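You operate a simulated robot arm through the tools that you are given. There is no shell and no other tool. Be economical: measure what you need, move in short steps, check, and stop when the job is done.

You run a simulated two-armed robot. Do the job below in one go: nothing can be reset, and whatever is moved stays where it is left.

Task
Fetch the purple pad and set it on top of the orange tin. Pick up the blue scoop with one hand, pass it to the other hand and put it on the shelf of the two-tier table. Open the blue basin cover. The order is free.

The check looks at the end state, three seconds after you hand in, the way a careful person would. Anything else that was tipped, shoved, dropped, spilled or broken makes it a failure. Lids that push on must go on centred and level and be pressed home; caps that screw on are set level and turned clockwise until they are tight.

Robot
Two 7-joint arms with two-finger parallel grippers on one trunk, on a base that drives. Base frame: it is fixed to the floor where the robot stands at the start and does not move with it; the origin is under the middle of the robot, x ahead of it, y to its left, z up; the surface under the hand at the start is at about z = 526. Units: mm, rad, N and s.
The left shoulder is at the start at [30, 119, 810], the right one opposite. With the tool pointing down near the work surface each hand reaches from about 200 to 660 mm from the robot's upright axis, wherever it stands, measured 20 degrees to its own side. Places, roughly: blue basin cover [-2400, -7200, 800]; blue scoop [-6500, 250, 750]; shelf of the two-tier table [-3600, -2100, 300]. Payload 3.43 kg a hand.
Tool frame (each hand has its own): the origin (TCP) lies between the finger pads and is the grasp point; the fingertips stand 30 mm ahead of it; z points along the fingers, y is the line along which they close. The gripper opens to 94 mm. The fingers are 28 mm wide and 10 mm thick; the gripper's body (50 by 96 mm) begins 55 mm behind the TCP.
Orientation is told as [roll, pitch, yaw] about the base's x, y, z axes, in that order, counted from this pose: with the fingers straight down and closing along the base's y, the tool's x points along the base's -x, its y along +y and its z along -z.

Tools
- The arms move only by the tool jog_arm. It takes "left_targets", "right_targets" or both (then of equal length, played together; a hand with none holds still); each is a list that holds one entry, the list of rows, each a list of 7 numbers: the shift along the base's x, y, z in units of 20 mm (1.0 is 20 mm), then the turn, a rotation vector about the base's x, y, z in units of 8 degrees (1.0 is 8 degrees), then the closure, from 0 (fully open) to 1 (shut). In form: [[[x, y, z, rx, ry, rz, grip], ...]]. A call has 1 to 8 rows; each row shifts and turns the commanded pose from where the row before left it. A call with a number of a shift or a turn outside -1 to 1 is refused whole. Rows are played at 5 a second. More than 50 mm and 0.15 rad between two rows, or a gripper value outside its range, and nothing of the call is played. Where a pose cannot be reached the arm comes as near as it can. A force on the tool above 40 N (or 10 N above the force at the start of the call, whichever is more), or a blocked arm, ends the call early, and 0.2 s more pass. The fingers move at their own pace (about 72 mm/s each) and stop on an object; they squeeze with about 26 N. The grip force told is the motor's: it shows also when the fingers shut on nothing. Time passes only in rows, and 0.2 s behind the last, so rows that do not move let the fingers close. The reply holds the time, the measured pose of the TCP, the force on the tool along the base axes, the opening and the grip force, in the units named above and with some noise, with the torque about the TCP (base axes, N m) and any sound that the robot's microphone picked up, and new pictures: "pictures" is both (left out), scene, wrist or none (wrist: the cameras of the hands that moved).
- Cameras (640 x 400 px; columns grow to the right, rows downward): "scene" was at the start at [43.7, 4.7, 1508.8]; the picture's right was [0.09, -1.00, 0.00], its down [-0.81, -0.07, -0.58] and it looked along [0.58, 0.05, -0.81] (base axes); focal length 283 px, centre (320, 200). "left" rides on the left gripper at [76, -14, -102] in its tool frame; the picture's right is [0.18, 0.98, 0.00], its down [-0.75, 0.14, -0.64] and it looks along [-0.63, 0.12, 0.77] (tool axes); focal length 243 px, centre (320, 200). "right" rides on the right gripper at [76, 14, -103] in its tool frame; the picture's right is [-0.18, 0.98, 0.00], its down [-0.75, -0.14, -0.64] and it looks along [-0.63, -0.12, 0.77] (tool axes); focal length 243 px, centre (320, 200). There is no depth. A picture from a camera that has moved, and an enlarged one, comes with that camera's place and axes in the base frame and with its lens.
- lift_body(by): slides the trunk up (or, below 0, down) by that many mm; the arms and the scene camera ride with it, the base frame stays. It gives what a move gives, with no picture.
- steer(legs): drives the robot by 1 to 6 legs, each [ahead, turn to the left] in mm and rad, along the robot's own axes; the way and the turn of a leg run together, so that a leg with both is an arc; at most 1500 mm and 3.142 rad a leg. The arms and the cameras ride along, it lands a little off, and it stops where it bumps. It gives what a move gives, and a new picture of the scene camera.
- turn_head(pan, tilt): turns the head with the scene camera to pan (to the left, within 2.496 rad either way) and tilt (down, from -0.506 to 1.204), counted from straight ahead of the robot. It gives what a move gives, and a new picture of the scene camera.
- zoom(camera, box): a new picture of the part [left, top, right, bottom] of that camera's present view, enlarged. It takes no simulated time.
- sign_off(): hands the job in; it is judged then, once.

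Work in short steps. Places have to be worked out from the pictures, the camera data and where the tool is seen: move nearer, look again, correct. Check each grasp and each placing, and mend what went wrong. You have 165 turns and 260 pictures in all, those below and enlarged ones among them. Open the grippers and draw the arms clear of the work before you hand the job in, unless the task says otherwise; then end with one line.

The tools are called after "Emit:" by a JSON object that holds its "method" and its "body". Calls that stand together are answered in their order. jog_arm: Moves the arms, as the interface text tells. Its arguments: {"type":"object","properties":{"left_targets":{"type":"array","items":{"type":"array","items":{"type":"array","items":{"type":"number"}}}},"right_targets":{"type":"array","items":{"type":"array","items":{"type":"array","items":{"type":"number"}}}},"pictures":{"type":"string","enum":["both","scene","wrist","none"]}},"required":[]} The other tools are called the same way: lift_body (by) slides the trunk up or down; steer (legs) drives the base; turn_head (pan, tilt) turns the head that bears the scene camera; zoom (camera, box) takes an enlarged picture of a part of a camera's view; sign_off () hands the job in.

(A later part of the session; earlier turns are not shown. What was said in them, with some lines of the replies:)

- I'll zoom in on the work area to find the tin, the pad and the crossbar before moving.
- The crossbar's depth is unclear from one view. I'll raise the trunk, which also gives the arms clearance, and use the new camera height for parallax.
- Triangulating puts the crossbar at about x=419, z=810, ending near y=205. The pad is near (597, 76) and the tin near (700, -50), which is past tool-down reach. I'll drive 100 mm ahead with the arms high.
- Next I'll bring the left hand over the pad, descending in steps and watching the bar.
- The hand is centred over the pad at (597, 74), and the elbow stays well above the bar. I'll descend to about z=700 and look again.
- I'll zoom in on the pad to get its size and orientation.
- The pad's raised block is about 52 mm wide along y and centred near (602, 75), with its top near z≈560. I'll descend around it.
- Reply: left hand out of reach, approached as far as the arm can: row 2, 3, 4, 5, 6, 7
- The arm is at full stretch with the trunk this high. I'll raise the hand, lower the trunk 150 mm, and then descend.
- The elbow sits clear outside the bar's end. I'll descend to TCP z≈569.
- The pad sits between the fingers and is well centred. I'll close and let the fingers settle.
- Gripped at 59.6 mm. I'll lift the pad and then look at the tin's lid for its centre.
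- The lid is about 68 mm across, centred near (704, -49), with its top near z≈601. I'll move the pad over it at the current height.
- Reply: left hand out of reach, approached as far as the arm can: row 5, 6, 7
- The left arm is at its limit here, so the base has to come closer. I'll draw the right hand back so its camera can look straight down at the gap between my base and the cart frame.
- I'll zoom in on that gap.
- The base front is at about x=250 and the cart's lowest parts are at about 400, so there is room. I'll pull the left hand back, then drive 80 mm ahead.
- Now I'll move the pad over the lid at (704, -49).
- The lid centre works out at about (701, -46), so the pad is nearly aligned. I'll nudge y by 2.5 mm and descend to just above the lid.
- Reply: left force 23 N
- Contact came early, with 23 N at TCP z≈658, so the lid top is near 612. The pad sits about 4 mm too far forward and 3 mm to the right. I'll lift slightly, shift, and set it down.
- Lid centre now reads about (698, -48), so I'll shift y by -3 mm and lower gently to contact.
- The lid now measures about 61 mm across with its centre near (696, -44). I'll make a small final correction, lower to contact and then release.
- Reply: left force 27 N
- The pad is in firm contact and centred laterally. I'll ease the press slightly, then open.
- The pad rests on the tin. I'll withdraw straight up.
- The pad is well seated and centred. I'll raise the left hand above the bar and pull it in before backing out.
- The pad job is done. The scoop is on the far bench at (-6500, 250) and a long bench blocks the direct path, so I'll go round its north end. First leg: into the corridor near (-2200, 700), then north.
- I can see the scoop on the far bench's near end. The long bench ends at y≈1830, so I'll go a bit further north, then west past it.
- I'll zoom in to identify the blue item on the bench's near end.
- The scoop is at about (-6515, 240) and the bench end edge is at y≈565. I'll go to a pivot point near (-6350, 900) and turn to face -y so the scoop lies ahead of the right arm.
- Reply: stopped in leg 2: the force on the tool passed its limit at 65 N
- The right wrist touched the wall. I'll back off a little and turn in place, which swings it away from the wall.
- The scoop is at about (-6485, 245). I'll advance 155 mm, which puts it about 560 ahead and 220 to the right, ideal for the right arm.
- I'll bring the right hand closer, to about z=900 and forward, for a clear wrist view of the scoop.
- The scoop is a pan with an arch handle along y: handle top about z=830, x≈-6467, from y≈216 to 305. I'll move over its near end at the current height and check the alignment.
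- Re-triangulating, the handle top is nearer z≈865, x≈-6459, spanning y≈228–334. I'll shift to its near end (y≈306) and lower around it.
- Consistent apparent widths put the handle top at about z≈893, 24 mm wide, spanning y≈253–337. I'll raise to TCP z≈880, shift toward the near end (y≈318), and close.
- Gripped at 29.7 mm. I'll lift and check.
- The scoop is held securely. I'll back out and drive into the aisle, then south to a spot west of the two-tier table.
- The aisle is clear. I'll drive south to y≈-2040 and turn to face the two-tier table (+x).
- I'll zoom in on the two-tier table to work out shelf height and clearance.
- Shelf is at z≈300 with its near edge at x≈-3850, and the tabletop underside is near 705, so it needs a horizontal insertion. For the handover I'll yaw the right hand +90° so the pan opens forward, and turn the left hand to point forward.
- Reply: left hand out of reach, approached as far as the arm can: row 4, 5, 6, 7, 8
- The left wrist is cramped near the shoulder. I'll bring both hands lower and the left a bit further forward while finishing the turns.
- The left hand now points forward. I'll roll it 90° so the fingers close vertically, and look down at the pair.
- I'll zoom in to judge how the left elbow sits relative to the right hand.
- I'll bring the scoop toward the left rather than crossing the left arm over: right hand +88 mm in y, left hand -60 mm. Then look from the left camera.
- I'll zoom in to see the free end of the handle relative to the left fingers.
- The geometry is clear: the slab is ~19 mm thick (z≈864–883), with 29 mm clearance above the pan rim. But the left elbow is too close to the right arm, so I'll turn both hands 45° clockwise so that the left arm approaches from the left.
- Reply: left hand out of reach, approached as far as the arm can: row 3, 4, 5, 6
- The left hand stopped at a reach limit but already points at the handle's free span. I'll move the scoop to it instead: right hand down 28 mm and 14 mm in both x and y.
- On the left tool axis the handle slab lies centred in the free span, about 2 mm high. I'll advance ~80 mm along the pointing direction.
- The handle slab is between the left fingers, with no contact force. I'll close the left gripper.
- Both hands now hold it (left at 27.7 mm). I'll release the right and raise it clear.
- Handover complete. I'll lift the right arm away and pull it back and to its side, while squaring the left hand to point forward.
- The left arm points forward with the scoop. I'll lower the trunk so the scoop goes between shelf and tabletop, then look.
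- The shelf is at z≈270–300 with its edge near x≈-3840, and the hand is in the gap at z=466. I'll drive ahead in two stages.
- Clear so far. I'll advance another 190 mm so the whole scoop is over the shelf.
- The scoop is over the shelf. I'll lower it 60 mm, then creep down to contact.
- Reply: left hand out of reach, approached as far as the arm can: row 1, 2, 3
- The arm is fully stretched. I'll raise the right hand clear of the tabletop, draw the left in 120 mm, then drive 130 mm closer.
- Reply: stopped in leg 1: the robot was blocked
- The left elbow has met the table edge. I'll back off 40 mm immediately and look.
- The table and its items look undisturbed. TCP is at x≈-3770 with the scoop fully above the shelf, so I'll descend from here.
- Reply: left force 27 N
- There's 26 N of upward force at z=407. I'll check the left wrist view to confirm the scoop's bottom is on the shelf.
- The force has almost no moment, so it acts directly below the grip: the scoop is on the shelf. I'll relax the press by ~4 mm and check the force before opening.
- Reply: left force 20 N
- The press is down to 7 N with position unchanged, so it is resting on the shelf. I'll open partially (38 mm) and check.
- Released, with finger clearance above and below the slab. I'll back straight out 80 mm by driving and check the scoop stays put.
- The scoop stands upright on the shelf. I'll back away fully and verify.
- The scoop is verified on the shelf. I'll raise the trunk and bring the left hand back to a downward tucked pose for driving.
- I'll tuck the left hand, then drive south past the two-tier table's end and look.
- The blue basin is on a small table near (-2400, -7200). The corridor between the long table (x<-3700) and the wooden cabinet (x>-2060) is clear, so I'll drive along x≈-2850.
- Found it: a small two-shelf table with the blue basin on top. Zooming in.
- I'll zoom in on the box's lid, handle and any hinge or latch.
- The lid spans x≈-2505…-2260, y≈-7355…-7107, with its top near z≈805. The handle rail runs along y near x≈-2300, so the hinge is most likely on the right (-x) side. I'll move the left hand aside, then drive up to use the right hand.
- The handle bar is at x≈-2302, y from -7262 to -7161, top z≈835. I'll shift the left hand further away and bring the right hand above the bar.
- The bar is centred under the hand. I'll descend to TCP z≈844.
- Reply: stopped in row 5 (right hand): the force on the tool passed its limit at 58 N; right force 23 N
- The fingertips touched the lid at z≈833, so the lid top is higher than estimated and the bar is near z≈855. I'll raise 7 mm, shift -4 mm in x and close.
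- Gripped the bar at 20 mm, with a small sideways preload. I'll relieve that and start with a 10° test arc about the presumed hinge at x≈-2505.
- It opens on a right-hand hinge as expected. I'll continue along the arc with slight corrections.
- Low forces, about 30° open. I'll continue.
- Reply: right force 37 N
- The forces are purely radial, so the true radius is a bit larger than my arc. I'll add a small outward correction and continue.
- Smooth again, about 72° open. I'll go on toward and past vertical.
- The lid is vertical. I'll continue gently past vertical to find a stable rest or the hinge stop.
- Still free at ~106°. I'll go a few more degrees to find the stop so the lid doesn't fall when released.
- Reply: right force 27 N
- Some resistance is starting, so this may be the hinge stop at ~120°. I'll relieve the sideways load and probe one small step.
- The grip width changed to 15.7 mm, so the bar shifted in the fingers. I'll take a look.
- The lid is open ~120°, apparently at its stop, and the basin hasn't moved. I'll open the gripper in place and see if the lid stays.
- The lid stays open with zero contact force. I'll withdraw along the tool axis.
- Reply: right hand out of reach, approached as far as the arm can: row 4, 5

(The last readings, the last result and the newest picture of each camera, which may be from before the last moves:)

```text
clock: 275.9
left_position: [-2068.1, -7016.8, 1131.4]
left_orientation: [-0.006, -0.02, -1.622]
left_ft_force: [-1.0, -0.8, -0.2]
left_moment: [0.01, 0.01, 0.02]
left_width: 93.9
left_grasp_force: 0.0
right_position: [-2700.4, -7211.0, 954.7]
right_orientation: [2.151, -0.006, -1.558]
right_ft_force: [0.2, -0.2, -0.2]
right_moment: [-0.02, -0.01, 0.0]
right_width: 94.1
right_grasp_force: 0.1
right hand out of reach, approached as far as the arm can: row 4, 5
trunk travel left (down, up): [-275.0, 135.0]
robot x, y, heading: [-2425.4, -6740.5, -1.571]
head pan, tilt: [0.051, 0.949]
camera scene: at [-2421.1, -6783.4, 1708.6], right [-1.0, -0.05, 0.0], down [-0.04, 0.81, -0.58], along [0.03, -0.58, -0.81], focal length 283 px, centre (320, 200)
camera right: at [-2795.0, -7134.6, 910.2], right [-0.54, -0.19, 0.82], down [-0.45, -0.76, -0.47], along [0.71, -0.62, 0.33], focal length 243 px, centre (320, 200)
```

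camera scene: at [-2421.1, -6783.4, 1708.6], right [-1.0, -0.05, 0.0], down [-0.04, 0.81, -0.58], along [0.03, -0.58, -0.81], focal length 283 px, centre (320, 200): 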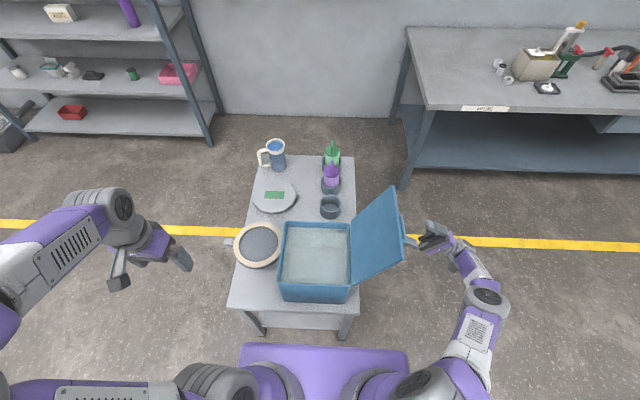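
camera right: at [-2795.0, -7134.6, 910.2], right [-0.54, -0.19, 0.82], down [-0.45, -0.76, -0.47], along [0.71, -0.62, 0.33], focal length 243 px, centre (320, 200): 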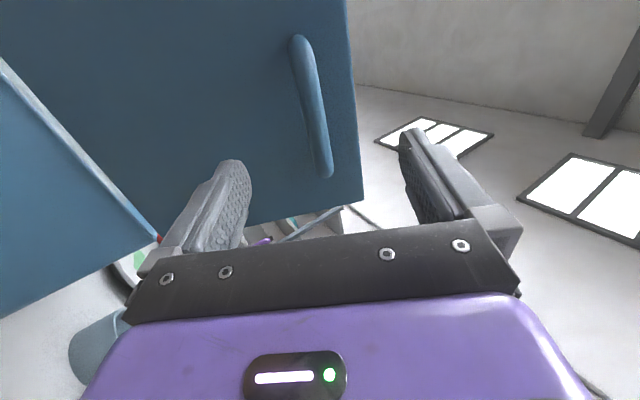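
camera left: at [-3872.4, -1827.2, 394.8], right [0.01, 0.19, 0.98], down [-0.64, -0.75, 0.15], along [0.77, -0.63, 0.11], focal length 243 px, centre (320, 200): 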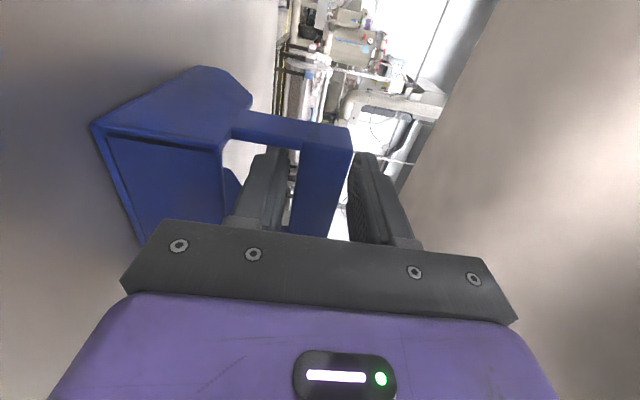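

The fingers are clear of the handle. I'll back the robot away and verify that the lid remains open.

Emit:
{"method": "steer", "body": {"legs": [[-500, 0]]}}

Emit:
{"method": "turn_head", "body": {"pan": 0.05, "tilt": 0.65}}

Emit:
{"method": "zoom", "body": {"camera": "scene", "box": [220, 150, 420, 310]}}

```text
clock: 278.9
left_position: [-2064.7, -6513.6, 1132.3]
left_orientation: [-0.008, -0.022, -1.626]
left_ft_force: [1.2, 0.0, 0.2]
left_moment: [-0.02, -0.01, 0.02]
left_width: 94.1
left_grasp_force: 0.0
right_position: [-2699.7, -6705.8, 954.3]
right_orientation: [2.152, -0.005, -1.562]
right_ft_force: [-0.5, 0.7, 0.2]
right_moment: [0.04, 0.0, 0.0]
right_width: 93.9
right_grasp_force: 0.0
trunk travel left (down, up): [-275.0, 135.0]
robot x, y, heading: [-2420.7, -6233.8, -1.579]
head pan, tilt: [0.051, 0.949]
camera scene: at [-2417.9, -6279.5, 1708.6], right [-1.0, -0.04, 0.0], down [-0.03, 0.81, -0.58], along [0.02, -0.58, -0.81], focal length 283 px, centre (320, 200)
```

scene: 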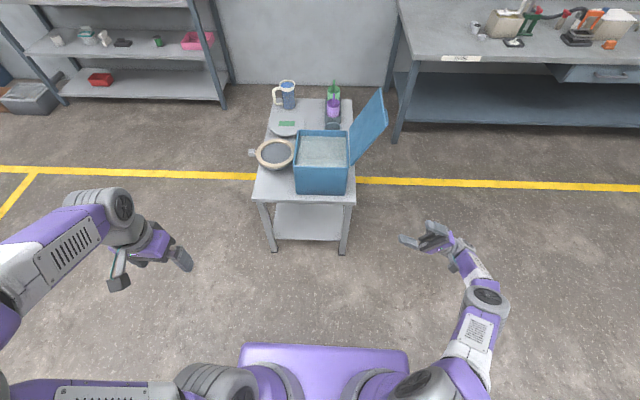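

```text
clock: 279.6
left_position: [-2065.2, -6515.6, 1132.1]
left_orientation: [-0.007, -0.021, -1.625]
left_ft_force: [-0.4, -0.8, -0.5]
left_moment: [0.02, 0.01, -0.01]
left_width: 94.1
left_grasp_force: 0.0
right_position: [-2699.9, -6705.0, 953.9]
right_orientation: [2.15, -0.006, -1.561]
right_ft_force: [-0.1, -0.5, 0.7]
right_moment: [0.01, -0.03, -0.01]
right_width: 94.1
right_grasp_force: 0.0
trunk travel left (down, up): [-275.0, 135.0]
robot x, y, heading: [-2422.7, -6234.4, -1.58]
head pan, tilt: [0.051, 0.649]
camera scene: at [-2417.3, -6294.4, 1732.6], right [-1.0, -0.04, 0.0], down [-0.03, 0.6, -0.8], along [0.03, -0.8, -0.61], focal length 283 px, centre (320, 200)
```

scene: 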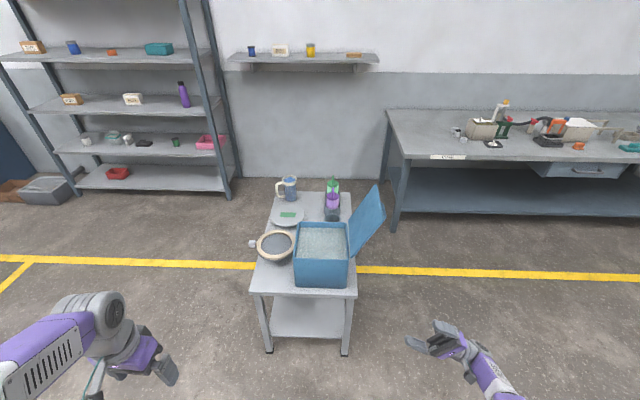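

```text
2.50 times, centred on (320, 230) of scene
camera zoom: at [-2417.3, -6294.4, 1732.6], right [-1.0, -0.04, 0.0], down [-0.03, 0.6, -0.8], along [0.03, -0.8, -0.61], focal length 708 px, centre (320, 125)
```

zoom: 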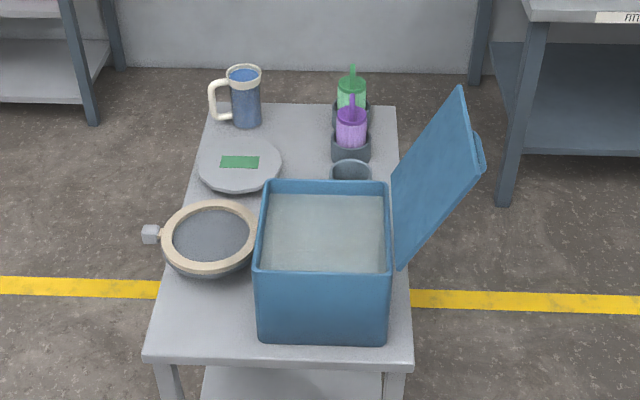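

The cover stands open on its own, the pad is on the tin, and the scoop is on the shelf. Both grippers are open and clear of the work, so I'll hand in.

Emit:
{"method": "sign_off", "body": {}}

```text
The job is handed in.
```

I've handed in the job with all three tasks done: the purple pad is on top of the orange tin, the blue scoop is on the shelf of the two-tier table after passing from the right hand to the left, and the blue basin cover is open about 120°. On the way, the right wrist bumped a wall and the left elbow touched the two-tier table's edge; I saw nothing moved by either.
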